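You operate a simulated robot arm through the tools that you are given. There is no shell and no other tool. Be economical: measure what you need, move in short steps, check, and stop when the job is done.

You are at the controls of a simulated robot arm. One attempt, no reset.

Task
Take the yellow jug and put it on the drying rack. Then take the red-to-green extension and leave it on the blue piston. Then take the yellow tape roll and put it on the shock card. Then put the teal bottle on the shelf of the steel table away on the ledge over the wash bench. Then take the grey canister on the bench right of the vise and put it away on the lower narrow shelf of the tall rack. Then open the middle right drawer, take the yellow bump stop from the inside of the middle right drawer and leave it on top of the cores carton and shut the drawer again. Then press the orange tap button two times. Keep to this order. Set down upright: yellow jug, teal bottle, grey canister.

The check looks at the end state, three seconds after you hand in, the way a careful person would. Anything else that was tipped, shoved, dropped, spilled or broken makes it a failure.

Robot
A 7-joint arm with a two-finger parallel gripper on a trunk, on a base that drives. Base frame: it is fixed to the floor where the robot stands at the start and does not move with it; the origin is under the middle of the robot, x ahead of it, y to its left, z up. Readings come in m, degrees, newtons and seconds.
With the tool pointing down near the work surface it reaches from about 0.18 to 0.4 m from the robot's upright axis, wherever it stands. Its first joint turns from -166.0 to 166.0 degrees. Places, roughly: blue piston (5x5x3 cm) [0.8, -1.1, 0.8]; cores carton [-1.25, 0, 1]; drying rack (25x23 cm) [0.64, -0.2, 0.92]; grey canister (7x7x10 cm) [-1.3, -1.4, 1]; ledge over the wash bench (50x12 cm) [0.92, -0.06, 1.2]; lower narrow shelf of the tall rack [2.6, -4.4, 0.5]; middle right drawer [-1.3, -0.6, 0.4]; orange tap button [-1.5, -0.5, 1.2]; red-to-green extension (4x4x4 cm) [0.5, -1.6, 0.8]; shock card [0.5, -2, 0.5]; teal bottle [0.75, -1.75, 0.5]; yellow bump stop (5x5x4 cm) [-1.4, -0.5, 0.3]; yellow jug [0.5, 0, 0.5]; yellow tape roll (8x8x4 cm) [0.6, -1.7, 0.4]. Payload 3.4 kg.
The tool frame sits at the grasp point between the pads (the TCP): z along the fingers, y along the line on which they close. The tips reach 0.03 m beyond it. Largest opening 0.094 m; finger width 0.028, thickness 0.01; the body of the gripper, 0.05 by 0.096 m, starts 0.055 m behind the TCP.
Orientation is told as [roll, pitch, yaw] about the base's x, y, z axes, in that order, counted from this pose: with the fingers straight down and closing along the base's y, the tool's x points along the base's -x, its y along +y and its z along -z.

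Tools
- The arm moves only by the tool nudge_tool. Its argument "plan" is a list of rows, each an object of numbers (a shift or turn left out is 0, a gripper value left out holds the last): "dx", "dy", "dz": the shift along the tool's x, y, z in m; "ax", "ay", "az": the turn, a rotation vector about the tool's x, y, z in degrees; "gripper": the opening in per cent of the stroke, from 0 (shut) to 100 (fully open). In form: [{"dx": .., "dy": .., "dz": .., "ax": .., "ay": .., "az": .., "gripper": ..}, ...]. A call has 1 to 20 rows; each row is the pose to reach, as a shift and turn from the pose commanded when the call began, along the tool's axes at that moment. Rows are played at 5 a second. More than 0.05 m and 8.6 degrees between two rows, or a gripper value outside its range, and nothing of the call is played. A pose out of reach is approached as far as the arm can. The call stops where the force on the tool passes 40 N (or 10 N more than at its start, if that is more) or the arm is blocked; 0.2 s more then pass. Each finger travels about 0.072 m/s and halts on what it meets, pressing with about 39 N; the grip force reading is that of the motor and also rises with nothing between the fingers. The clock runs only during rows and for 0.2 s after the last one: add rows that repeat a pose to give the fingers time. The reply holds the time, the measured pose of the TCP, the force on the tool along the base axes, the opening and the grip force, in the units named above and with some noise, with the torque about the TCP (base axes, N m) and any sound that the robot's microphone picked up.
- Cameras (640 x 400 px; columns grow to the right, rows downward): "scene" is now at [-0.0265, 0.0869, 1.4992]; the picture's right is [-0.89, -0.45, 0.00], its down [-0.37, 0.72, -0.59] and it looks along [0.27, -0.52, -0.81] (base axes); focal length 214 px, centre (320, 200). "wrist" rides on the gripper at [0.076, 0.014, -0.103] in the tool frame; the picture's right is [-0.18, 0.98, 0.00], its down [-0.75, -0.14, -0.64] and it looks along [-0.63, -0.12, 0.77] (tool axes); focal length 243 px, centre (320, 200). There is no depth. A picture from a camera that has moved, and an enlarged one, comes with that camera's place and axes in the base frame and with its lens.
- snapshot(camera): a new picture of that camera. No time passes.
- raise_lower(by): slides the trunk up (or, below 0, down) by that many m; the arm and the scene camera ride with it, the base frame stays. It gives what a move gives, with no picture.
- drive_base(legs): drives the robot by 1 to 6 legs, each [ahead, left, turn to the left] in m, m and degrees, along the robot's own axes; the way and the turn of a leg run together, so that a leg with both is an arc; at most 1.5 m and 180 degrees a leg. The arm and the cameras ride along, it lands a little off, and it stops where it bumps. It gives what a move gives.
- pan_tilt(pan, tilt): turns the head with the scene camera to pan (to the left, within 155 degrees either way) and tilt (down, from -29 to 69), counted from straight ahead of the robot. It gives what a move gives.
- inspect(camera, box): a new picture of the part [left, top, right, bottom] of that camera's present view, enlarged. No time passes.
- close_job(): hands the job in; it is judged then, once.

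Work in short steps. Places have to be worked out from the pictures, the camera data and where the tool is seen: move nearer, look again, correct. Check each grasp and each placing, and mend what went wrong. You have 217 turns and 218 pictures in all, those below and enlarged ones among them. Open the gripper and draw the arm clear of the work before you hand the job in, unless the task says otherwise; then end with one line.

The tools are called after "Call:" as name(argument=value, ...) on one line, values as JSON. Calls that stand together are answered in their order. nudge_tool: Moves the arm, as the interface text tells. Its arguments: {"type":"object","properties":{"plan":{"type":"array"}},"required":["plan"]} The other tools are called the same way: raise_lower (by) slides the trunk up or down; drive_base (legs) drives the base; pan_tilt (pan, tilt) turns the head that bears the scene camera; snapshot (camera) takes a picture; inspect (camera, box) takes an enlarged picture of a part of a camera's view; close_job () hands the job in.

At the start:

```text
time: 0.0
tool_pos: [0.2019, -0.2555, 0.9998]
tcp_rot: [0.0, 0.0, 0.1]
ft_force: [0.1, 0.2, 0.2]
moment: [-0.01, 0.0, 0.02]
opening: 0.0939
gripper_force: 0.1
trunk travel left (down, up): [-0.175, 0.211]
robot x, y, heading: [-0.0008, 0.0003, -0.0]
head pan, tilt: [-63.0, 53.9]
```

scene: 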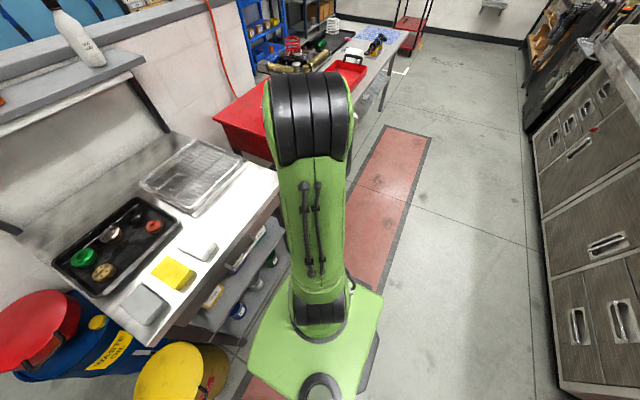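
wrist: 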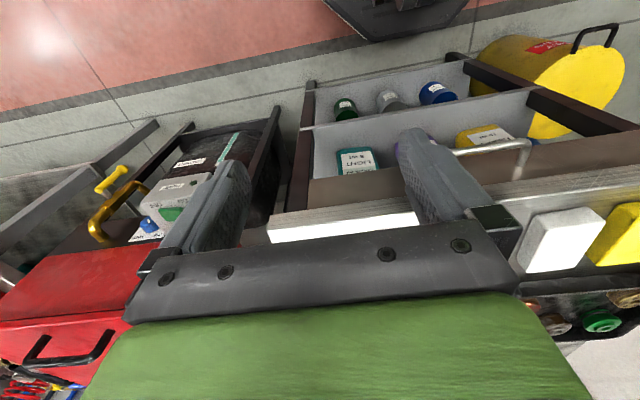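

The wash bench is ahead of the robot. I'll look straight ahead with the head to find the jug and the drying rack.

Call:
pan_tilt(pan=0, tilt=50)

Call:
snapshot(camera="scene")

```text
time: 1.3
tool_pos: [0.2017, -0.2569, 0.9997]
tcp_rot: [0.1, 0.0, 0.0]
ft_force: [0.3, 0.3, -1.1]
moment: [-0.01, 0.02, 0.01]
opening: 0.094
gripper_force: 0.1
trunk travel left (down, up): [-0.175, 0.211]
robot x, y, heading: [-0.0022, -0.0008, -0.1]
head pan, tilt: [0.0, 50.0]
```

```text
215 pictures are left
camera scene: at [0.0173, 0.152, 1.5043], right [0.0, -1.0, 0.0], down [-0.77, 0.0, -0.64], along [0.64, 0.0, -0.77], focal length 214 px, centre (320, 200)
```

scene: 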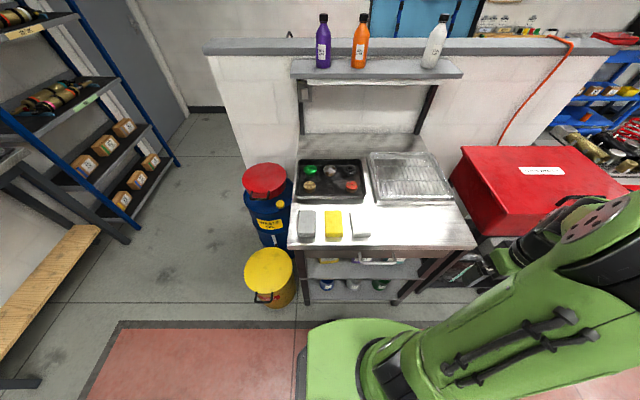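

The jug must be on the shelf under the bench top. I'll back off and lower the trunk to see beneath it.

Call:
drive_base(legs=[[-0.45, 0, 0]])

Call:
raise_lower(by=-0.17)

Call:
pan_tilt(pan=0, tilt=40)

Call:
snapshot(camera="scene")

Call:
snapshot(camera="wrist")

```text
time: 4.0
tool_pos: [-0.2472, -0.2572, 1.0001]
tcp_rot: [0.0, 0.0, -0.1]
ft_force: [0.7, 0.4, 0.1]
moment: [-0.02, -0.01, 0.02]
opening: 0.0938
gripper_force: 0.1
trunk travel left (down, up): [-0.175, 0.211]
robot x, y, heading: [-0.4469, -0.0013, -0.1]
head pan, tilt: [0.0, 50.0]
```

```text
time: 6.0
tool_pos: [-0.2458, -0.2567, 0.8295]
tcp_rot: [0.0, 0.0, -0.2]
ft_force: [0.1, 0.2, -0.6]
moment: [-0.02, 0.02, 0.02]
opening: 0.0941
gripper_force: 0.1
trunk travel left (down, up): [-0.005, 0.381]
robot x, y, heading: [-0.4486, 0.0045, -0.0]
head pan, tilt: [0.0, 50.0]
```

```text
time: 6.7
tool_pos: [-0.2472, -0.2559, 0.8304]
tcp_rot: [-0.1, 0.0, -0.1]
ft_force: [0.6, -0.5, -0.9]
moment: [-0.02, 0.0, 0.01]
opening: 0.0939
gripper_force: 0.1
trunk travel left (down, up): [-0.005, 0.381]
robot x, y, heading: [-0.4456, 0.0009, -0.3]
head pan, tilt: [0.0, 40.0]
```

```text
214 pictures are left
camera scene: at [-0.4214, 0.1523, 1.3484], right [0.0, -1.0, 0.0], down [-0.64, 0.0, -0.77], along [0.77, 0.0, -0.64], focal length 214 px, centre (320, 200)
```

scene: 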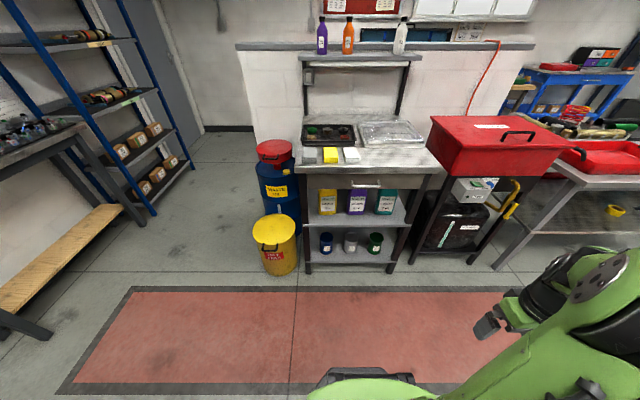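

```text
213 pictures are left
camera wrist: at [-0.3238, -0.2425, 0.9325], right [0.19, 0.98, 0.0], down [0.75, -0.14, 0.64], along [0.63, -0.12, -0.77], focal length 243 px, centre (320, 200)
```

wrist: 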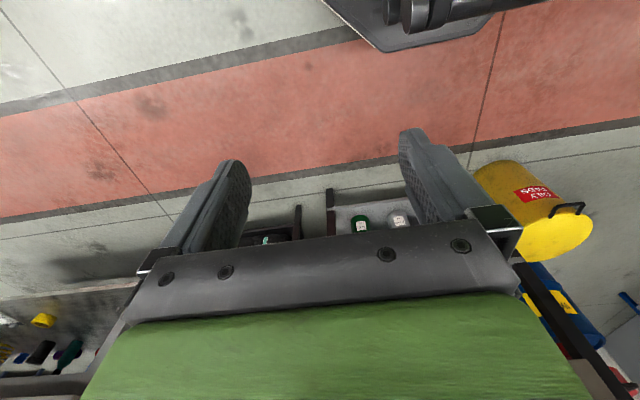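

Call:
inspect(camera="scene", box=[280, 110, 460, 280])

```text
2.35 times, centred on (370, 195) of scene
camera zoom: at [-0.4214, 0.1523, 1.3484], right [0.0, -1.0, 0.0], down [-0.64, 0.0, -0.77], along [0.77, 0.0, -0.64], focal length 505 px, centre (202, 212)
```

zoom: 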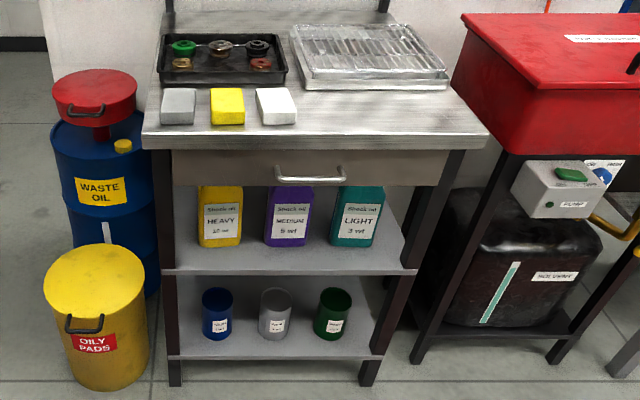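

The yellow jug stands on the mid shelf (z≈0.5) at about y≈0.11, x≈0.5. I'll turn the tool to horizontal, pointing forward, bringing it in front of the robot.

Call:
nudge_tool(plan=[{"dx": -0.01, "dy": 0.02, "dz": 0.01, "ay": -8}, {"dx": -0.02, "dy": 0.04, "dz": 0.02, "ay": -16}, {"dx": -0.03, "dy": 0.06, "dz": 0.03, "ay": -24}, {"dx": -0.04, "dy": 0.08, "dz": 0.04, "ay": -32}, {"dx": -0.05, "dy": 0.1, "dz": 0.06, "ay": -40}, {"dx": -0.06, "dy": 0.12, "dz": 0.08, "ay": -48}, {"dx": -0.07, "dy": 0.14, "dz": 0.1, "ay": -56}, {"dx": -0.08, "dy": 0.16, "dz": 0.12, "ay": -64}, {"dx": -0.09, "dy": 0.18, "dz": 0.14, "ay": -72}, {"dx": -0.1, "dy": 0.2, "dz": 0.16, "ay": -80}, {"dx": -0.11, "dy": 0.22, "dz": 0.18, "ay": -88}, {"dx": -0.12, "dy": 0.25, "dz": 0.19, "ay": -90}, {"dx": -0.12, "dy": 0.25, "dz": 0.19, "ay": -90}])

Call:
snapshot(camera="wrist")

Call:
snapshot(camera="scene")

```text
time: 9.1
tool_pos: [-0.1445, -0.1457, 0.6611]
tcp_rot: [-68.4, -73.0, 68.4]
ft_force: [0.6, -0.5, 0.6]
moment: [0.02, 0.03, -0.04]
opening: 0.094
gripper_force: 0.0
out of reach, approached as far as the arm can: row 4, 5, 6, 7, 8, 9, 10, 11, 12
trunk travel left (down, up): [-0.005, 0.381]
robot x, y, heading: [-0.4436, 0.0004, -0.2]
head pan, tilt: [0.0, 40.0]
stopped in row 12: the arm was blocked; the commanded pose is now the measured one
```

```text
211 pictures are left
camera wrist: at [-0.2563, -0.1521, 0.5961], right [0.0, 1.0, -0.09], down [-0.56, 0.08, 0.83], along [0.83, 0.05, 0.55], focal length 243 px, centre (320, 200)
```

wrist: 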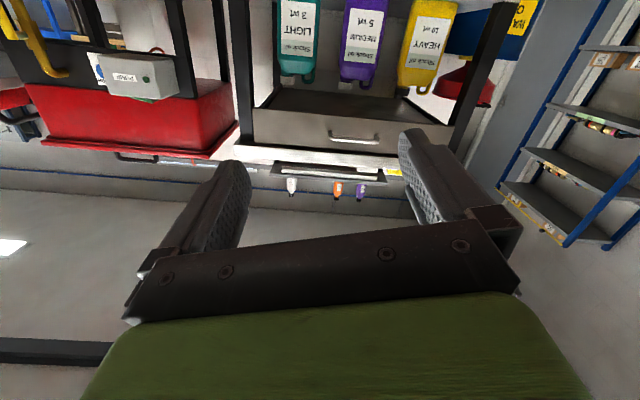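

```text
210 pictures are left
camera scene: at [-0.4206, 0.1523, 1.3485], right [0.0, -1.0, 0.0], down [-0.64, 0.0, -0.77], along [0.77, 0.0, -0.64], focal length 214 px, centre (320, 200)
```

scene: 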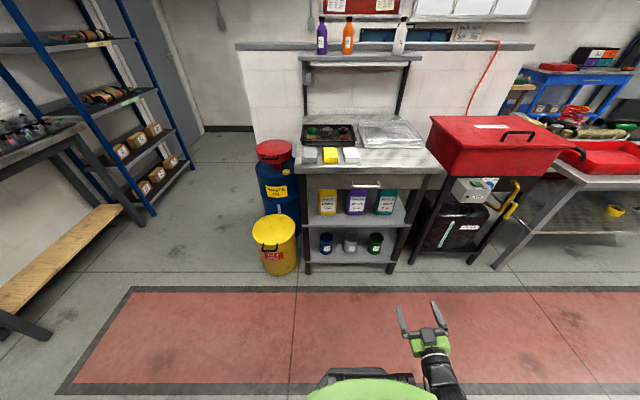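

Call:
inspect(camera="wrist", box=[230, 0, 500, 160])

```text
2.37 times, centred on (365, 80) of wrist
camera zoom: at [-0.2563, -0.1521, 0.5961], right [0.0, 1.0, -0.09], down [-0.56, 0.08, 0.83], along [0.83, 0.05, 0.55], focal length 575 px, centre (213, 484)
```

zoom: 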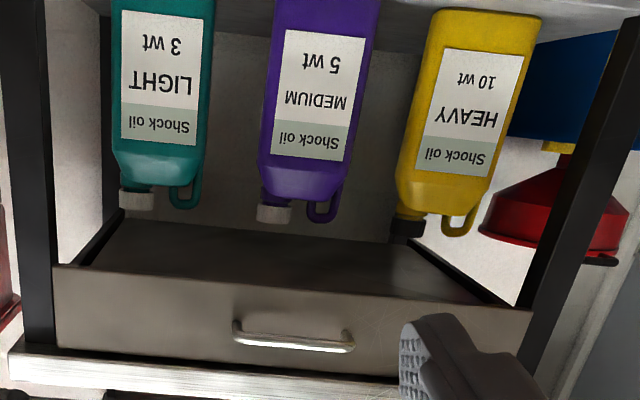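

I need the jug's width; I'll enlarge the near-frontal scene view.

Call:
inspect(camera="scene", box=[300, 170, 364, 240])

```text
5.71 times, centred on (332, 205) of scene
camera zoom: at [-0.4206, 0.1523, 1.3485], right [0.0, -1.0, 0.0], down [-0.64, 0.0, -0.77], along [0.77, 0.0, -0.64], focal length 1226 px, centre (251, 171)
```

zoom: 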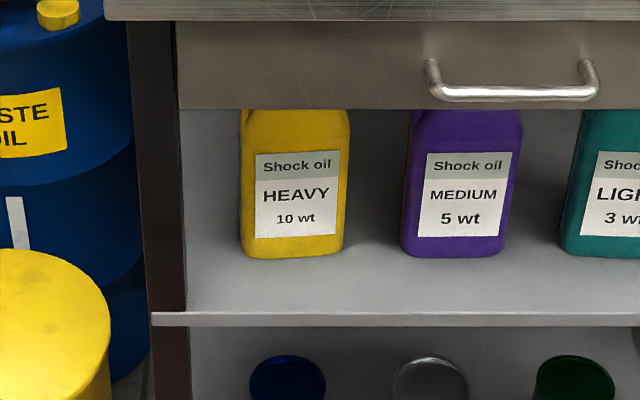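

The cap (on the −y side) and handle are at the top of the jug; the tool is almost horizontal but rolled 16°. I'll level it and move forward and left.

Call:
nudge_tool(plan=[{"dz": 0.03, "dy": 0.03, "az": 4, "ay": -1.5}, {"dz": 0.06, "dy": 0.06, "az": 8, "ay": -3}, {"dz": 0.08, "dy": 0.09, "az": 12, "ay": -4.5}, {"dz": 0.1, "dy": 0.12, "az": 16, "ay": -6}, {"dz": 0.1, "dy": 0.12, "az": 16, "ay": -6}])

Call:
snapshot(camera="scene")

```text
time: 9.7
tool_pos: [-0.1003, -0.1461, 0.6558]
tcp_rot: [-76.0, -69.6, 75.4]
ft_force: [-0.1, -0.1, 1.1]
moment: [-0.02, 0.0, 0.0]
opening: 0.0939
gripper_force: 0.2
trunk travel left (down, up): [-0.005, 0.381]
robot x, y, heading: [-0.4457, 0.0015, -0.2]
head pan, tilt: [0.0, 40.0]
stopped in row 2: the arm was blocked; the commanded pose is now the measured one
```

```text
207 pictures are left
camera scene: at [-0.4218, 0.1523, 1.3485], right [0.0, -1.0, 0.0], down [-0.64, 0.0, -0.77], along [0.77, 0.0, -0.64], focal length 214 px, centre (320, 200)
```

scene: 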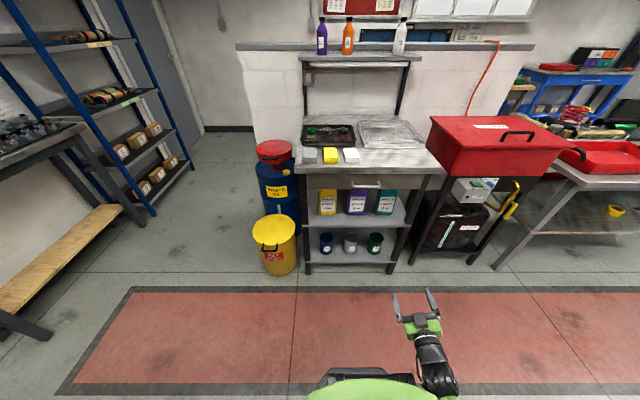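

The arm is blocked by something, perhaps by its own body. I'll look down at it.

Call:
pan_tilt(pan=-20, tilt=69)

Call:
snapshot(camera="scene")

```text
time: 10.6
tool_pos: [-0.0985, -0.1468, 0.6573]
tcp_rot: [-76.1, -69.6, 75.6]
ft_force: [-0.4, 0.3, -0.7]
moment: [0.0, 0.01, 0.02]
opening: 0.0937
gripper_force: 0.0
trunk travel left (down, up): [-0.005, 0.381]
robot x, y, heading: [-0.4492, 0.0022, -0.4]
head pan, tilt: [-20.0, 68.8]
```

```text
206 pictures are left
camera scene: at [-0.4536, 0.1332, 1.3124], right [-0.34, -0.94, 0.0], down [-0.88, 0.32, -0.36], along [0.34, -0.12, -0.93], focal length 214 px, centre (320, 200)
```

scene: 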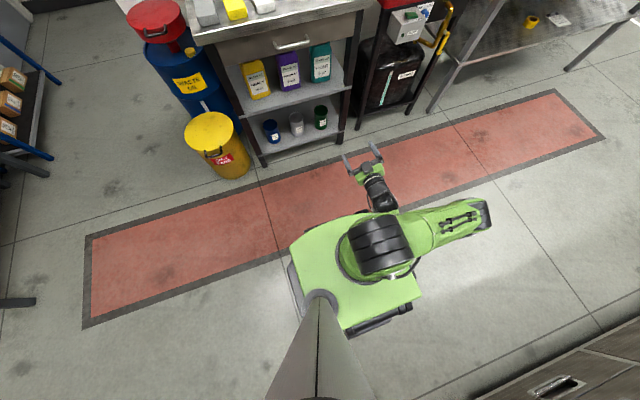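

The elbow is out to the right. I'll try leveling the tool only (no sideways shift) and extending slightly.

Call:
nudge_tool(plan=[{"dz": 0.03, "az": 4}, {"dz": 0.06, "az": 8}, {"dz": 0.09, "az": 8}, {"dz": 0.09, "az": 8}])

Call:
snapshot(camera="wrist")

```text
time: 11.6
tool_pos: [-0.0098, -0.1483, 0.6486]
tcp_rot: [-67.6, -77.2, 66.7]
ft_force: [-0.3, -0.2, 0.1]
moment: [-0.01, 0.01, 0.01]
opening: 0.0942
gripper_force: 0.0
trunk travel left (down, up): [-0.005, 0.381]
robot x, y, heading: [-0.4435, 0.0004, -0.0]
head pan, tilt: [-20.0, 68.8]
```

```text
205 pictures are left
camera wrist: at [-0.1194, -0.1476, 0.5809], right [0.02, 1.0, -0.02], down [-0.57, 0.03, 0.82], along [0.82, -0.01, 0.57], focal length 243 px, centre (320, 200)
```

wrist: 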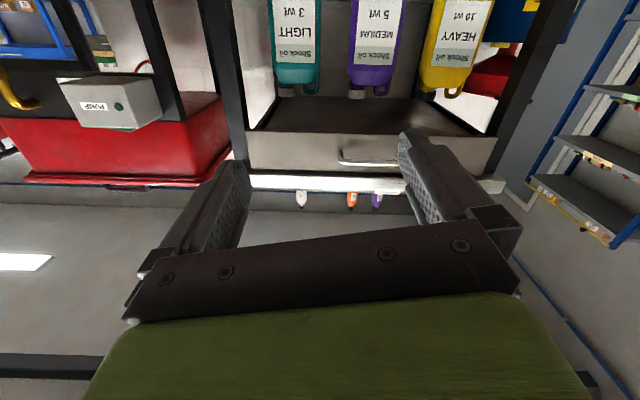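

Extension helped. Finish leveling the tool, then drive left to line up with the jug.

Call:
nudge_tool(plan=[{"az": 4, "ay": -2}, {"az": 8, "ay": -3.5}, {"az": 11.7, "ay": -5}, {"az": 11.7, "ay": -5}])

Call:
drive_base(legs=[[0, 0.25, 0]])

Call:
snapshot(camera="wrist")

```text
time: 12.6
tool_pos: [-0.0098, -0.1491, 0.6494]
tcp_rot: [-159.6, -89.9, 158.8]
ft_force: [0.0, 0.4, 1.0]
moment: [0.02, -0.02, -0.02]
opening: 0.0939
gripper_force: 0.1
trunk travel left (down, up): [-0.005, 0.381]
robot x, y, heading: [-0.4478, 0.0001, 0.0]
head pan, tilt: [-20.0, 68.8]
```

```text
time: 14.4
tool_pos: [-0.0082, 0.1029, 0.6487]
tcp_rot: [-138.9, -89.7, 138.2]
ft_force: [-0.1, -0.8, -0.2]
moment: [0.02, 0.0, 0.02]
opening: 0.0939
gripper_force: 0.0
trunk travel left (down, up): [-0.005, 0.381]
robot x, y, heading: [-0.447, 0.2481, 0.2]
head pan, tilt: [-20.0, 68.8]
```

```text
204 pictures are left
camera wrist: at [-0.1129, 0.1183, 0.5727], right [0.01, 0.98, 0.18], down [-0.65, -0.13, 0.75], along [0.76, -0.13, 0.63], focal length 243 px, centre (320, 200)
```

wrist: 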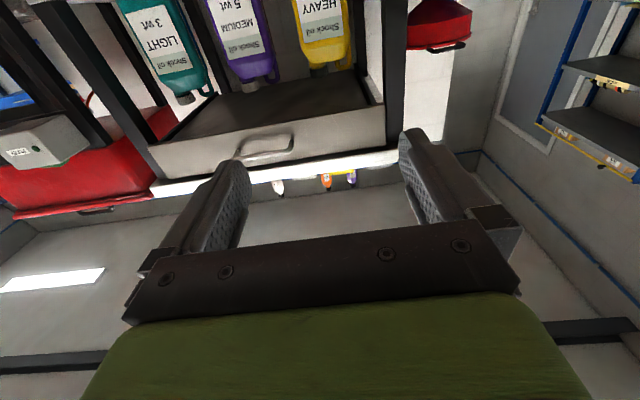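

Call:
inspect(camera="wrist", box=[200, 0, 380, 110])

```text
3.56 times, centred on (290, 55) of wrist
camera zoom: at [-0.1129, 0.1183, 0.5727], right [0.01, 0.98, 0.18], down [-0.65, -0.13, 0.75], along [0.76, -0.13, 0.63], focal length 863 px, centre (427, 716)
```

zoom: 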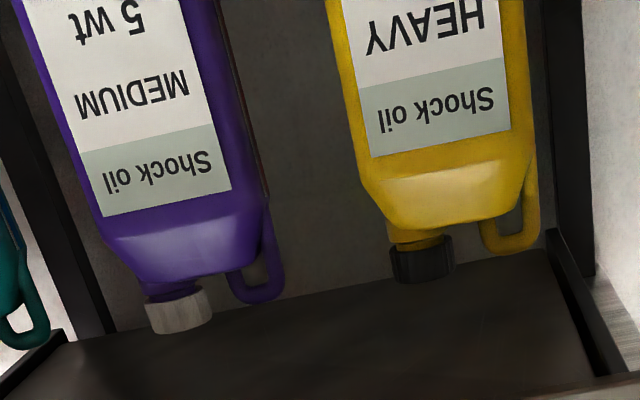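

The jug body is ~0.095–0.10 m wide (too wide), but its dark cap (~36 mm at about [0.50, 0.081, 0.70]) can be gripped horizontally under the drawer. I'll raise slightly, extend the arm and look closer before going in.

Call:
nudge_tool(plan=[{"dz": 0.03, "dy": 0.01, "dx": -0.02, "gripper": 60}, {"dz": 0.06, "dy": 0.02, "dx": -0.04, "gripper": 54}, {"dz": 0.09, "dy": 0.04, "dx": -0.05, "gripper": 54}, {"dz": 0.12, "dy": 0.06, "dx": -0.05, "gripper": 54}, {"dz": 0.12, "dy": 0.06, "dx": -0.05, "gripper": 54}])

```text
time: 15.6
tool_pos: [0.1107, 0.164, 0.698]
tcp_rot: [-144.2, -89.8, 143.6]
ft_force: [0.0, 0.4, 0.0]
moment: [0.03, 0.03, -0.01]
opening: 0.0506
gripper_force: 0.0
trunk travel left (down, up): [-0.005, 0.381]
robot x, y, heading: [-0.4473, 0.2484, 0.1]
head pan, tilt: [-20.0, 68.8]
```

Good reach. Drive right 0.083 and forward 0.22, then look.

Call:
drive_base(legs=[[0, -0.083, 0], [0.2, 0, 0]])

Call:
snapshot(camera="wrist")

Call:
pan_tilt(pan=0, tilt=50)

Call:
snapshot(camera="scene")

```text
time: 17.9
tool_pos: [0.31, 0.0778, 0.6981]
tcp_rot: [-137.5, -89.8, 136.7]
ft_force: [0.5, -0.2, -0.2]
moment: [0.01, 0.02, 0.02]
opening: 0.0509
gripper_force: 0.0
trunk travel left (down, up): [-0.005, 0.381]
robot x, y, heading: [-0.2471, 0.1645, -0.1]
head pan, tilt: [-20.0, 68.8]
```

```text
202 pictures are left
camera wrist: at [0.2067, 0.0925, 0.6221], right [0.01, 0.98, 0.18], down [-0.65, -0.13, 0.75], along [0.76, -0.13, 0.63], focal length 243 px, centre (320, 200)
```

wrist: 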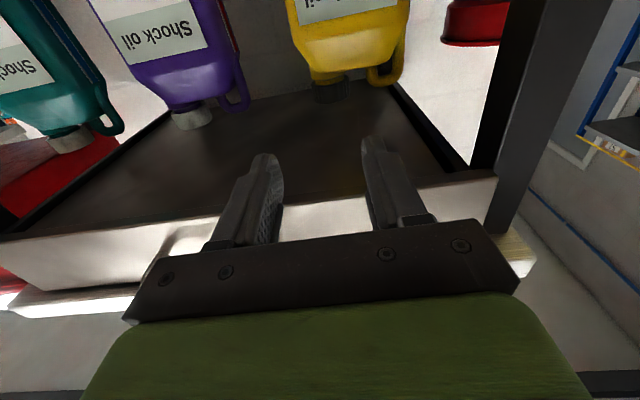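

```text
time: 18.7
tool_pos: [0.3101, 0.078, 0.699]
tcp_rot: [-140.3, -89.8, 139.3]
ft_force: [0.5, 0.4, 0.8]
moment: [-0.02, 0.0, 0.0]
opening: 0.0506
gripper_force: 0.1
trunk travel left (down, up): [-0.005, 0.381]
robot x, y, heading: [-0.2459, 0.167, -0.2]
head pan, tilt: [0.0, 50.0]
```

```text
201 pictures are left
camera scene: at [-0.2288, 0.3191, 1.3342], right [0.0, -1.0, 0.0], down [-0.77, 0.0, -0.64], along [0.64, 0.0, -0.77], focal length 214 px, centre (320, 200)
```

scene: 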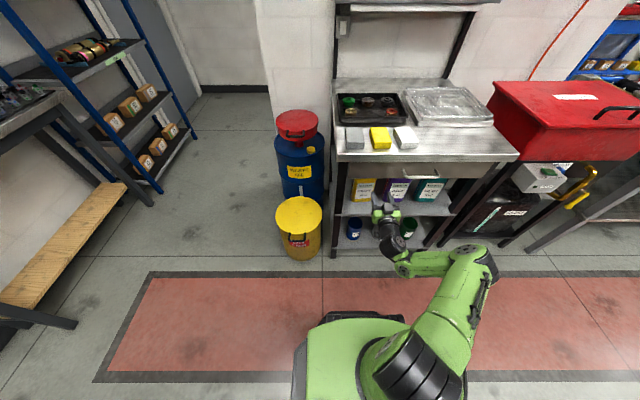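

Call:
inspect(camera="wrist", box=[250, 30, 440, 150])

```text
3.33 times, centred on (345, 90) of wrist
camera zoom: at [0.2066, 0.0925, 0.6222], right [0.01, 0.98, 0.18], down [-0.65, -0.13, 0.75], along [0.76, -0.13, 0.63], focal length 809 px, centre (237, 567)
```

zoom: 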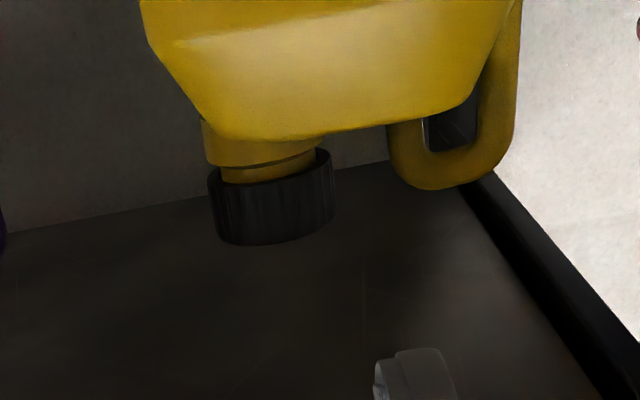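

Cap is estimated at [0.485, 0.085, 0.70], about 40 mm wide, with the handle 6 mm beyond the +y finger. Drive forward 0.1, then refine by view.

Call:
drive_base(legs=[[0.09, 0, 0]])

Call:
nudge_tool(plan=[{"dy": 0.004, "dx": -0.004}, {"dy": 0.004, "dx": -0.004}])

Call:
snapshot(camera="wrist")

```text
time: 19.8
tool_pos: [0.3997, 0.0766, 0.698]
tcp_rot: [-135.2, -89.8, 134.3]
ft_force: [0.1, -0.1, -0.1]
moment: [-0.03, -0.04, 0.0]
opening: 0.0511
gripper_force: 0.1
trunk travel left (down, up): [-0.005, 0.381]
robot x, y, heading: [-0.1568, 0.1689, -0.1]
head pan, tilt: [0.0, 50.0]
```

```text
time: 20.4
tool_pos: [0.4009, 0.0797, 0.7036]
tcp_rot: [-139.2, -89.7, 138.3]
ft_force: [0.9, 0.4, -0.5]
moment: [0.01, 0.0, 0.0]
opening: 0.0506
gripper_force: 0.0
trunk travel left (down, up): [-0.005, 0.381]
robot x, y, heading: [-0.1579, 0.1633, -0.1]
head pan, tilt: [0.0, 50.0]
```

```text
199 pictures are left
camera wrist: at [0.2968, 0.0956, 0.6261], right [0.02, 0.98, 0.18], down [-0.65, -0.13, 0.75], along [0.76, -0.13, 0.63], focal length 243 px, centre (320, 200)
```

wrist: 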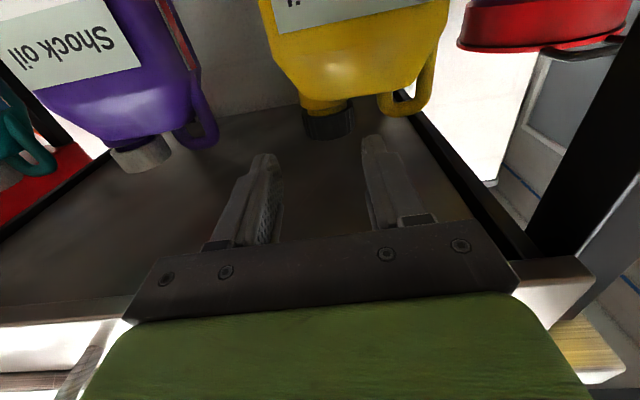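

Vertical alignment is right, and cap is about 5 mm further left. Correct and advance the arm to x≈0.49.

Call:
nudge_tool(plan=[{"dy": 0.005}, {"dy": 0.005, "dz": 0.025}, {"dy": 0.005, "dz": 0.045}, {"dy": 0.005, "dz": 0.055}, {"dy": 0.005, "dz": 0.055}])

Call:
snapshot(camera="wrist")

```text
time: 21.6
tool_pos: [0.4576, 0.0823, 0.7032]
tcp_rot: [-142.1, -89.8, 141.2]
ft_force: [-0.3, 0.1, -0.6]
moment: [0.01, -0.04, -0.03]
opening: 0.0507
gripper_force: 0.0
trunk travel left (down, up): [-0.005, 0.381]
robot x, y, heading: [-0.1551, 0.165, -0.2]
head pan, tilt: [0.0, 50.0]
```

```text
198 pictures are left
camera wrist: at [0.3534, 0.0995, 0.6268], right [0.02, 0.98, 0.18], down [-0.65, -0.13, 0.75], along [0.76, -0.13, 0.63], focal length 243 px, centre (320, 200)
```

wrist: 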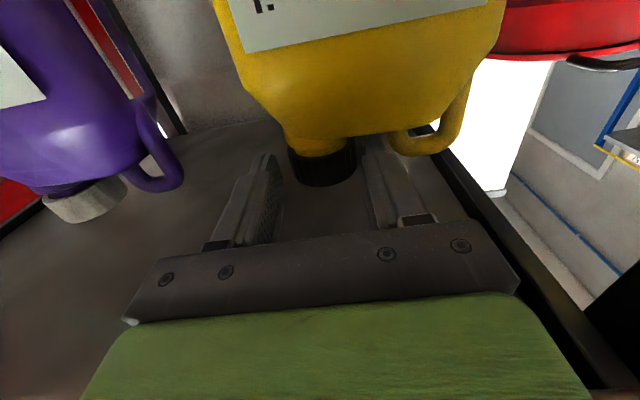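

Cap centre is ~15–20 mm ahead of the TCP. Advance 0.018 and close.

Call:
nudge_tool(plan=[{"dz": 0.01}, {"dz": 0.018}, {"dz": 0.018, "gripper": 20}, {"dz": 0.018, "gripper": 20}, {"dz": 0.018, "gripper": 20}])

Call:
snapshot(camera="wrist")

```text
time: 22.8
tool_pos: [0.4746, 0.0841, 0.7019]
tcp_rot: [-140.2, -89.7, 139.4]
ft_force: [-0.7, 1.7, 0.2]
moment: [0.08, 0.01, 0.0]
opening: 0.0375
gripper_force: 39.5
trunk travel left (down, up): [-0.005, 0.381]
robot x, y, heading: [-0.1577, 0.1668, -0.1]
head pan, tilt: [0.0, 50.0]
```

```text
197 pictures are left
camera wrist: at [0.3706, 0.0997, 0.6268], right [0.02, 0.98, 0.18], down [-0.65, -0.13, 0.75], along [0.76, -0.13, 0.63], focal length 243 px, centre (320, 200)
```

wrist: 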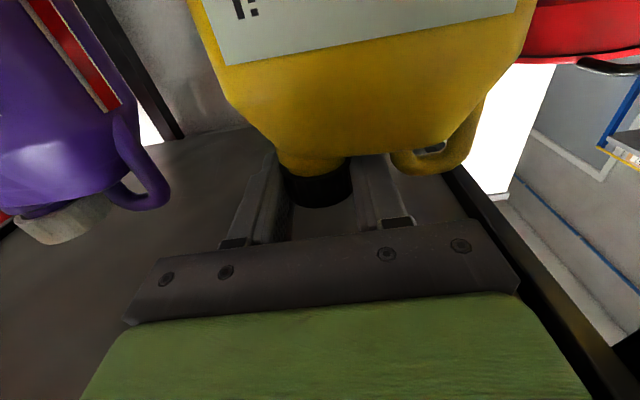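

Cap gripped at 37.5 mm. Lift 2 cm and check.

Call:
nudge_tool(plan=[{"dx": -0.005, "gripper": 0}, {"dx": -0.01}, {"dx": -0.015}, {"dx": -0.02}, {"dx": -0.02}])

Call:
snapshot(camera="wrist")

```text
time: 23.6
tool_pos: [0.4714, 0.084, 0.7039]
tcp_rot: [-21.4, -88.9, 20.4]
ft_force: [3.5, -0.9, -12.5]
moment: [0.04, -0.87, 0.13]
opening: 0.0376
gripper_force: 38.8
trunk travel left (down, up): [-0.005, 0.381]
robot x, y, heading: [-0.158, 0.1634, -0.2]
head pan, tilt: [0.0, 50.0]
stopped in row 3: the force on the tool passed its limit at 46 N (the readings are from after the stop); the commanded pose is now the measured one
```

```text
196 pictures are left
camera wrist: at [0.3666, 0.0994, 0.63], right [0.02, 0.98, 0.18], down [-0.63, -0.13, 0.77], along [0.78, -0.13, 0.62], focal length 243 px, centre (320, 200)
```

wrist: 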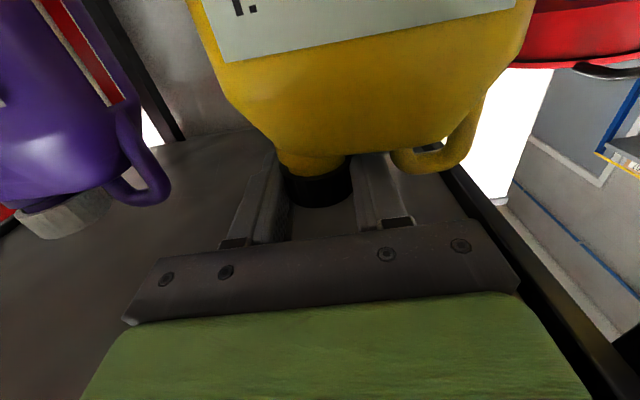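

The force limit tripped; I'll look at whether the gripper touches the drawer or the jug is simply heavy.

Call:
inspect(camera="scene", box=[320, 120, 480, 280])

Call:
nudge_tool(plan=[{"dx": 0}, {"dx": 0}])

```text
2.50 times, centred on (400, 200) of scene
camera zoom: at [-0.1369, 0.3185, 1.3344], right [0.0, -1.0, 0.0], down [-0.77, 0.0, -0.64], along [0.64, 0.0, -0.77], focal length 536 px, centre (120, 200)
```

zoom: 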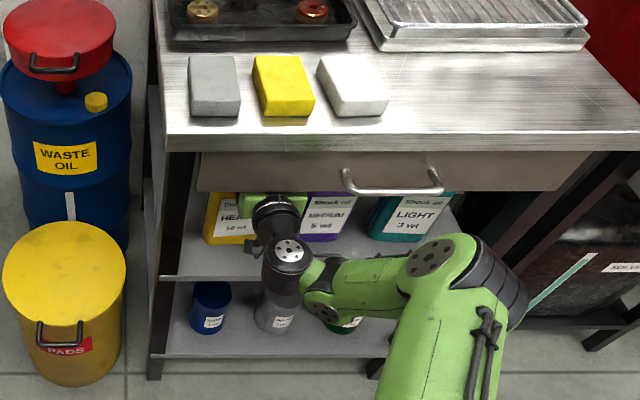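

```text
time: 24.1
tool_pos: [0.4724, 0.0839, 0.7047]
tcp_rot: [-18.6, -89.0, 17.9]
ft_force: [-0.2, -1.5, -19.8]
moment: [0.15, -1.43, 0.14]
opening: 0.0373
gripper_force: 38.9
trunk travel left (down, up): [-0.005, 0.381]
robot x, y, heading: [-0.16, 0.169, -0.1]
head pan, tilt: [0.0, 50.0]
```

The reading (−20 N with moment −1.4 N·m) indicates the gripper body, 7 cm behind the TCP, is pressing up against the drawer bottom. I'll lower 3 mm and slide the jug toward me until the body clears the drawer.

Call:
nudge_tool(plan=[{"dx": 0.003, "ay": 1}, {"dx": 0.003, "ay": 1, "dz": -0.006}, {"dx": 0.003, "ay": 1, "dz": -0.014}, {"dx": 0.003, "ay": 1, "dz": -0.022}, {"dx": 0.003, "ay": 1, "dz": -0.03}, {"dx": 0.003, "ay": 1, "dz": -0.03}])

```text
time: 25.6
tool_pos: [0.4412, 0.0845, 0.7032]
tcp_rot: [-8.8, -88.2, 8.0]
ft_force: [2.2, -0.1, -21.8]
moment: [0.36, -2.76, 0.15]
opening: 0.0374
gripper_force: 39.4
trunk travel left (down, up): [-0.005, 0.381]
robot x, y, heading: [-0.1575, 0.1663, -0.1]
head pan, tilt: [0.0, 50.0]
```

Readings are ambiguous; I'll look at how the jug sits now.

Call:
snapshot(camera="wrist")

Call:
inspect(camera="scene", box=[320, 160, 440, 260])

```text
194 pictures are left
camera wrist: at [0.3356, 0.0996, 0.6303], right [0.02, 0.98, 0.18], down [-0.62, -0.13, 0.78], along [0.79, -0.13, 0.61], focal length 243 px, centre (320, 200)
```

wrist: 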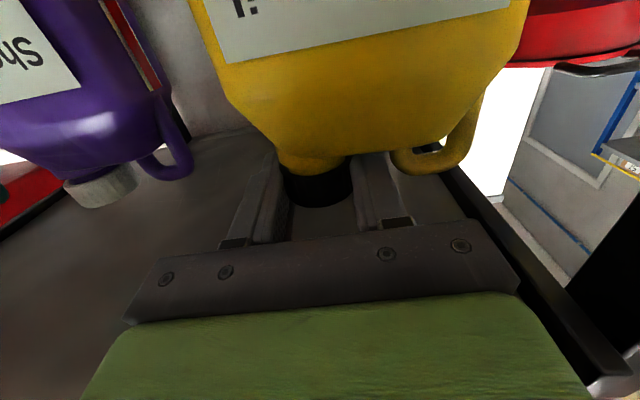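

```text
4.00 times, centred on (380, 210) of scene
camera zoom: at [-0.1362, 0.3183, 1.3343], right [0.0, -1.0, 0.0], down [-0.77, 0.0, -0.64], along [0.64, 0.0, -0.77], focal length 858 px, centre (80, 160)
```

zoom: 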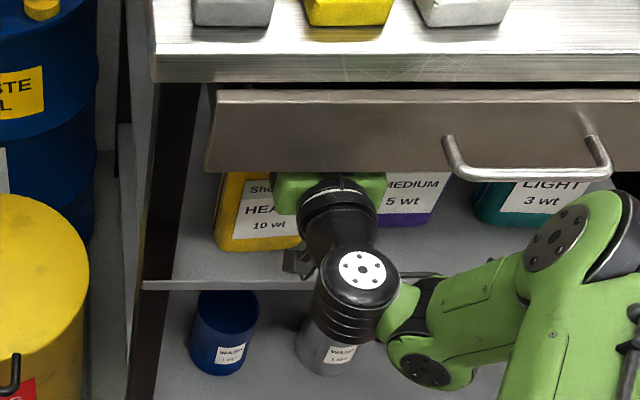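

The gripper's rear pressed up and dragged the drawer out ~3 cm. The nose is 1.8° down, so I'll level it to break contact, then slide the jug on the shelf without touching; I'll push the drawer shut later.

Call:
nudge_tool(plan=[{"ay": -1, "dx": 0.001}, {"ay": -2, "dx": 0.002}, {"ay": -2.5, "dx": 0.002}, {"ay": -2.5, "dx": 0.002}])

```text
time: 26.6
tool_pos: [0.4422, 0.0844, 0.7016]
tcp_rot: [-159.6, -89.1, 158.7]
ft_force: [-1.5, -1.3, 1.6]
moment: [0.02, 0.35, 0.09]
opening: 0.0373
gripper_force: 39.0
trunk travel left (down, up): [-0.005, 0.381]
robot x, y, heading: [-0.1485, 0.1686, -0.3]
head pan, tilt: [0.0, 50.0]
```

Contact is gone. Slide back 5 cm along the shelf.

Call:
nudge_tool(plan=[{"dz": -0.01}, {"dz": -0.02}, {"dz": -0.03, "dx": -0.0005}, {"dz": -0.04, "dx": -0.0005}, {"dz": -0.05, "dx": -0.001}, {"dz": -0.05, "dx": -0.001}])

Call:
inspect(camera="scene", box=[320, 160, 480, 260])

```text
time: 27.9
tool_pos: [0.3909, 0.0857, 0.7042]
tcp_rot: [-160.2, -89.2, 159.4]
ft_force: [3.9, -1.4, 13.7]
moment: [0.01, -0.57, -0.02]
opening: 0.0376
gripper_force: 39.6
trunk travel left (down, up): [-0.005, 0.381]
robot x, y, heading: [-0.1543, 0.1653, -0.2]
head pan, tilt: [0.0, 50.0]
```

```text
4.00 times, centred on (400, 210) of scene
camera zoom: at [-0.1395, 0.3189, 1.3343], right [0.0, -1.0, 0.0], down [-0.77, 0.0, -0.64], along [0.64, 0.0, -0.77], focal length 858 px, centre (0, 160)
```

zoom: 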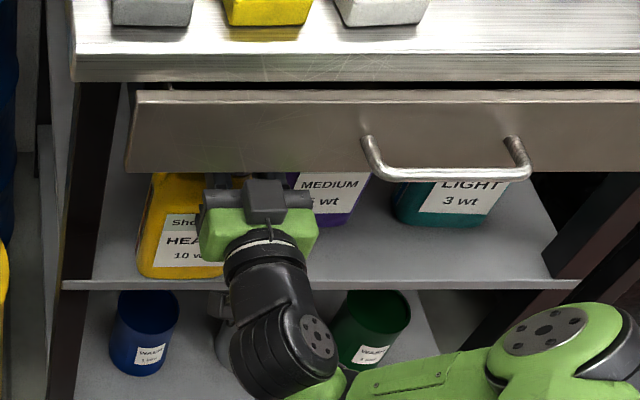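

Drawer stayed put. Pull another 2 cm then lift 1.5 cm.

Call:
nudge_tool(plan=[{"dx": -0.001, "dz": -0.01}, {"dx": -0.002, "dz": -0.02}, {"dx": -0.006, "dz": -0.024}, {"dx": -0.011, "dz": -0.026}, {"dx": -0.016, "dz": -0.028}, {"dx": -0.016, "dz": -0.028}])

Call:
inspect(camera="scene", box=[320, 160, 480, 260])

```text
time: 29.4
tool_pos: [0.3628, 0.0868, 0.7186]
tcp_rot: [-153.6, -89.4, 152.8]
ft_force: [0.4, -1.0, -7.1]
moment: [-0.1, 0.13, -0.02]
opening: 0.0374
gripper_force: 39.1
trunk travel left (down, up): [-0.005, 0.381]
robot x, y, heading: [-0.1568, 0.1664, -0.3]
head pan, tilt: [0.0, 50.0]
```

```text
4.00 times, centred on (400, 210) of scene
camera zoom: at [-0.1378, 0.3187, 1.3343], right [0.0, -1.0, 0.0], down [-0.77, 0.0, -0.64], along [0.64, 0.0, -0.77], focal length 858 px, centre (0, 160)
```

zoom: 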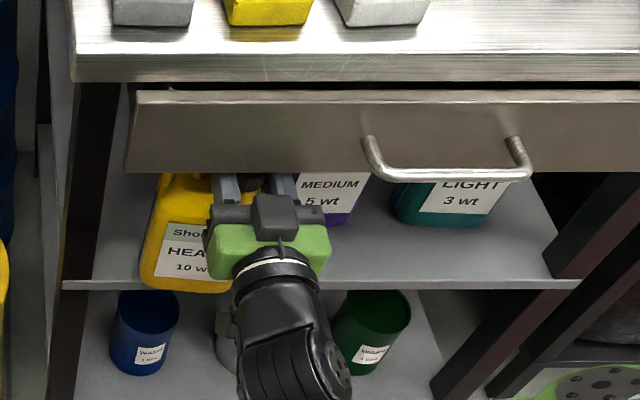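

Jug is lifted (~0.7 kg). Back out by 0.25 m.

Call:
drive_base(legs=[[-0.25, 0, 0]])

Call:
snapshot(camera="scene")

```text
time: 31.2
tool_pos: [0.1111, 0.0889, 0.7187]
tcp_rot: [-155.5, -89.2, 155.0]
ft_force: [-0.3, -0.2, -6.3]
moment: [-0.14, 0.11, 0.0]
opening: 0.0376
gripper_force: 38.8
trunk travel left (down, up): [-0.005, 0.381]
robot x, y, heading: [-0.4063, 0.1647, 0.2]
head pan, tilt: [0.0, 50.0]
```

```text
190 pictures are left
camera scene: at [-0.3914, 0.3191, 1.3343], right [0.0, -1.0, 0.0], down [-0.77, 0.0, -0.64], along [0.64, 0.0, -0.77], focal length 214 px, centre (320, 200)
```

scene: 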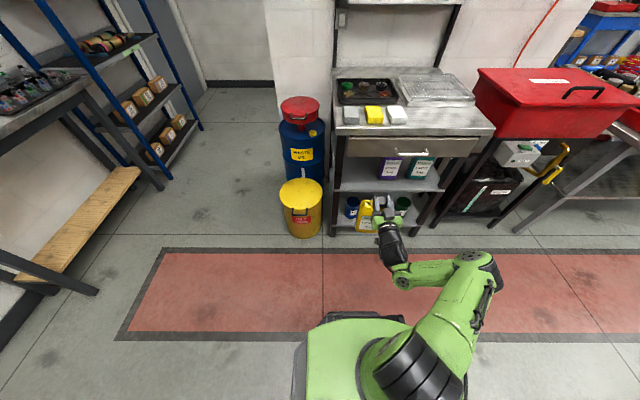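

Now raise the trunk fully and lift the arm so the jug clears the bench.

Call:
raise_lower(by=0.38)

Call:
nudge_tool(plan=[{"dx": -0.02}, {"dx": -0.04}, {"dx": -0.06}, {"dx": -0.08, "dz": 0.02}, {"dx": -0.1, "dz": 0.04}, {"dx": -0.1, "dz": 0.06}, {"dx": -0.1, "dz": 0.06}])

Call:
drive_base(legs=[[0, -0.31, 0]])

Call:
snapshot(camera="scene")

Call:
snapshot(camera="wrist")

```text
time: 34.9
tool_pos: [0.1117, 0.0887, 1.0973]
tcp_rot: [-153.6, -89.1, 153.1]
ft_force: [-0.4, -0.5, -6.5]
moment: [-0.16, 0.09, 0.0]
opening: 0.0374
gripper_force: 39.1
trunk travel left (down, up): [-0.385, 0.001]
robot x, y, heading: [-0.4062, 0.1666, 0.2]
head pan, tilt: [0.0, 50.0]
```

```text
time: 36.5
tool_pos: [0.1701, 0.0878, 1.1979]
tcp_rot: [-152.5, -89.1, 151.7]
ft_force: [0.0, -0.1, -6.2]
moment: [-0.13, 0.09, -0.01]
opening: 0.0376
gripper_force: 39.4
trunk travel left (down, up): [-0.385, 0.001]
robot x, y, heading: [-0.4083, 0.1701, 0.1]
head pan, tilt: [0.0, 50.0]
```

```text
time: 38.5
tool_pos: [0.171, -0.2174, 1.1977]
tcp_rot: [-156.7, -89.2, 156.5]
ft_force: [0.4, -0.2, -7.2]
moment: [-0.15, 0.1, 0.04]
opening: 0.0372
gripper_force: 38.6
trunk travel left (down, up): [-0.385, 0.001]
robot x, y, heading: [-0.4093, -0.1339, -0.0]
head pan, tilt: [0.0, 50.0]
```

```text
189 pictures are left
camera scene: at [-0.3903, 0.0137, 1.7136], right [0.0, -1.0, 0.0], down [-0.77, 0.0, -0.64], along [0.64, 0.0, -0.77], focal length 214 px, centre (320, 200)
```

scene: 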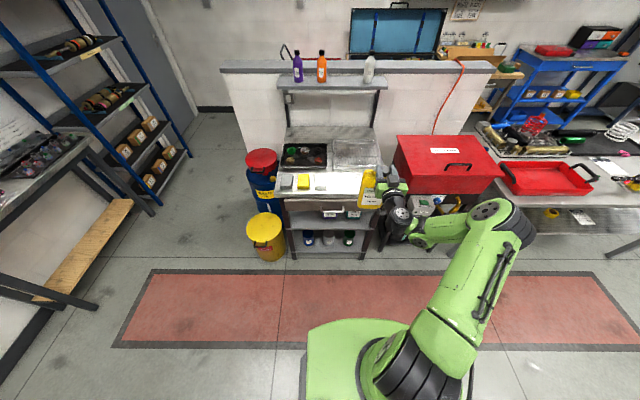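

```text
188 pictures are left
camera wrist: at [0.0675, -0.2011, 1.1206], right [0.0, 0.98, 0.18], down [-0.65, -0.13, 0.75], along [0.76, -0.12, 0.64], focal length 243 px, centre (320, 200)
```

wrist: 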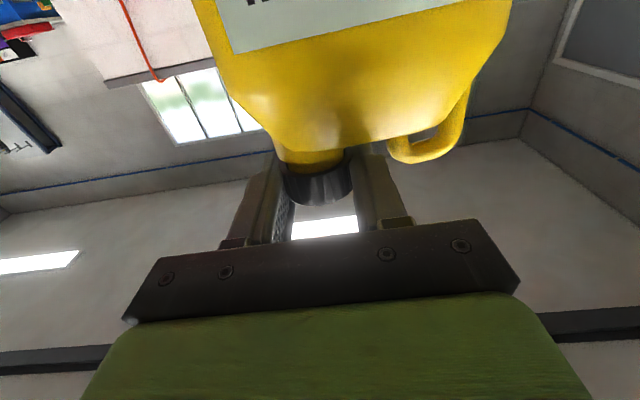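

Call:
inspect(camera="scene", box=[270, 120, 430, 220])

```text
4.00 times, centred on (350, 170) of scene
camera zoom: at [-0.3903, 0.0137, 1.7136], right [0.0, -1.0, 0.0], down [-0.77, 0.0, -0.64], along [0.64, 0.0, -0.77], focal length 858 px, centre (200, 320)
```

zoom: 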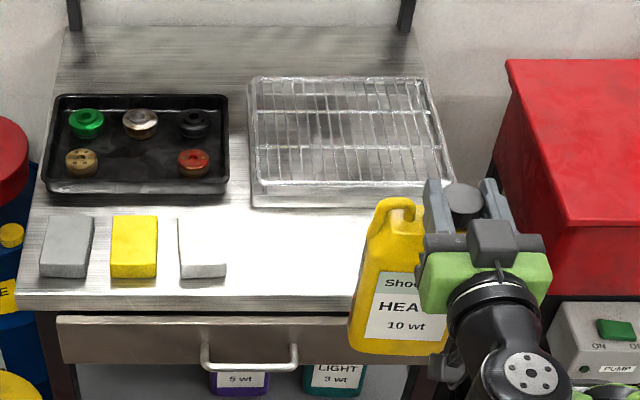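

Rack spans about x 0.49–0.735, y −0.335…−0.06. Drive forward 0.40 so the jug hangs above it, then extend and lower.

Call:
drive_base(legs=[[0.4, 0, 0]])

Call:
nudge_tool(plan=[{"dz": 0.015}, {"dz": 0.03}, {"dz": 0.03, "dx": 0.01}, {"dz": 0.03, "dx": 0.02}, {"dz": 0.03, "dx": 0.02}])

Call:
snapshot(camera="scene")

```text
time: 41.0
tool_pos: [0.5714, -0.2247, 1.1984]
tcp_rot: [-153.2, -89.4, 152.0]
ft_force: [1.0, 0.0, -7.6]
moment: [-0.13, 0.09, -0.02]
opening: 0.0374
gripper_force: 38.9
trunk travel left (down, up): [-0.385, 0.001]
robot x, y, heading: [-0.0096, -0.1393, -0.4]
head pan, tilt: [0.0, 50.0]
```

```text
time: 42.2
tool_pos: [0.6009, -0.2243, 1.1785]
tcp_rot: [-152.9, -89.2, 151.8]
ft_force: [0.2, -0.3, -6.6]
moment: [-0.15, 0.11, 0.04]
opening: 0.0376
gripper_force: 39.4
trunk travel left (down, up): [-0.385, 0.001]
robot x, y, heading: [-0.0063, -0.1399, -0.5]
head pan, tilt: [0.0, 50.0]
```

```text
186 pictures are left
camera scene: at [0.0125, 0.013, 1.7136], right [-0.01, -1.0, 0.0], down [-0.77, 0.01, -0.64], along [0.64, -0.01, -0.77], focal length 214 px, centre (320, 200)
```

scene: 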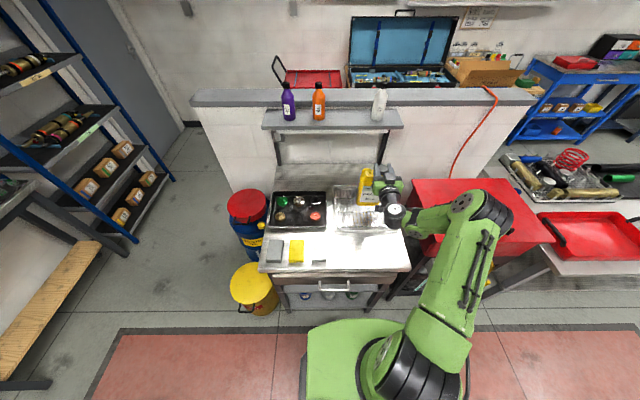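

Lower in small steps toward the rack.

Call:
nudge_tool(plan=[{"dx": 0.01}, {"dx": 0.018}, {"dx": 0.024}, {"dx": 0.028}, {"dx": 0.032}, {"dx": 0.032}])

Call:
inspect(camera="scene", box=[310, 150, 430, 240])

```text
time: 43.6
tool_pos: [0.6003, -0.2252, 1.1454]
tcp_rot: [-154.1, -89.1, 152.9]
ft_force: [-0.8, -0.5, -6.7]
moment: [-0.11, 0.09, 0.01]
opening: 0.0372
gripper_force: 38.9
trunk travel left (down, up): [-0.385, 0.001]
robot x, y, heading: [-0.0051, -0.1373, -0.3]
head pan, tilt: [0.0, 50.0]
```

```text
4.44 times, centred on (370, 195) of scene
camera zoom: at [0.0129, 0.0131, 1.7136], right [-0.01, -1.0, 0.0], down [-0.77, 0.01, -0.64], along [0.64, -0.01, -0.77], focal length 953 px, centre (98, 222)
```

zoom: 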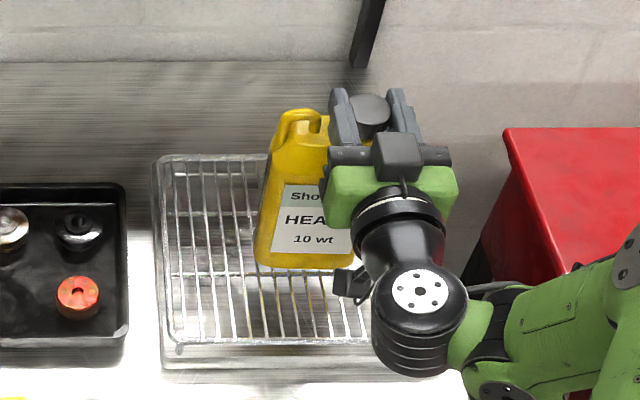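

Position is good. Continue lowering in 3 mm steps until contact.

Call:
nudge_tool(plan=[{"dx": 0.004}, {"dx": 0.008}, {"dx": 0.011}, {"dx": 0.014}, {"dx": 0.014}])

```text
time: 44.8
tool_pos: [0.6008, -0.225, 1.1316]
tcp_rot: [-153.3, -89.1, 152.1]
ft_force: [0.3, -0.3, -6.6]
moment: [-0.16, 0.1, 0.01]
opening: 0.0374
gripper_force: 39.1
trunk travel left (down, up): [-0.385, 0.001]
robot x, y, heading: [-0.0089, -0.1417, -0.7]
head pan, tilt: [0.0, 50.0]
```

Call:
nudge_tool(plan=[{"dx": 0.003}, {"dx": 0.006}, {"dx": 0.008}, {"dx": 0.008}])

```text
time: 45.8
tool_pos: [0.6018, -0.2254, 1.1263]
tcp_rot: [-164.6, -89.0, 163.2]
ft_force: [1.3, -3.6, 7.0]
moment: [-0.02, -0.1, -0.04]
opening: 0.0374
gripper_force: 38.4
trunk travel left (down, up): [-0.385, 0.001]
robot x, y, heading: [-0.0076, -0.1372, -0.7]
head pan, tilt: [0.0, 50.0]
```

Contact made. Open just enough (50 mm) and back away.

Call:
nudge_tool(plan=[{"gripper": 46}, {"gripper": 52}, {"gripper": 54}, {"gripper": 54}])

Call:
nudge_tool(plan=[{"dz": -0.015}, {"dz": -0.03}, {"dz": -0.06}, {"dz": -0.09}, {"dz": -0.12}, {"dz": -0.12}])

Call:
snapshot(camera="scene")

```text
time: 46.8
tool_pos: [0.601, -0.2244, 1.1256]
tcp_rot: [-155.2, -89.2, 153.9]
ft_force: [0.1, -0.3, -0.6]
moment: [-0.01, -0.02, 0.03]
opening: 0.0507
gripper_force: 0.1
trunk travel left (down, up): [-0.385, 0.001]
robot x, y, heading: [-0.0056, -0.1404, -0.8]
head pan, tilt: [0.0, 50.0]
```

```text
time: 48.2
tool_pos: [0.4804, -0.2208, 1.124]
tcp_rot: [-157.3, -89.1, 156.2]
ft_force: [-0.3, 0.6, 0.7]
moment: [0.01, 0.01, -0.02]
opening: 0.0507
gripper_force: 0.0
trunk travel left (down, up): [-0.385, 0.001]
robot x, y, heading: [-0.0073, -0.1407, -0.4]
head pan, tilt: [0.0, 50.0]
```

```text
184 pictures are left
camera scene: at [0.0129, 0.0137, 1.7135], right [-0.01, -1.0, 0.0], down [-0.77, 0.01, -0.64], along [0.64, -0.01, -0.77], focal length 214 px, centre (320, 200)
```

scene: 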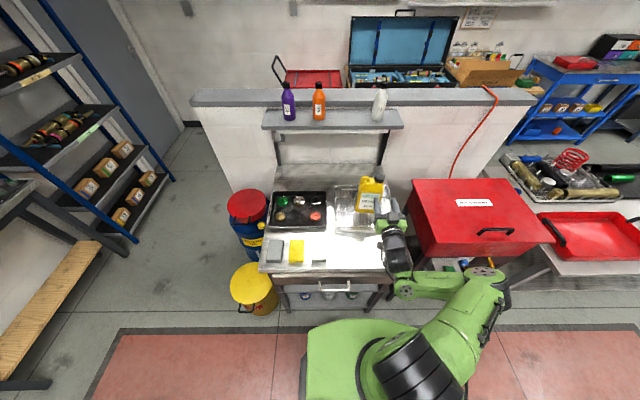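

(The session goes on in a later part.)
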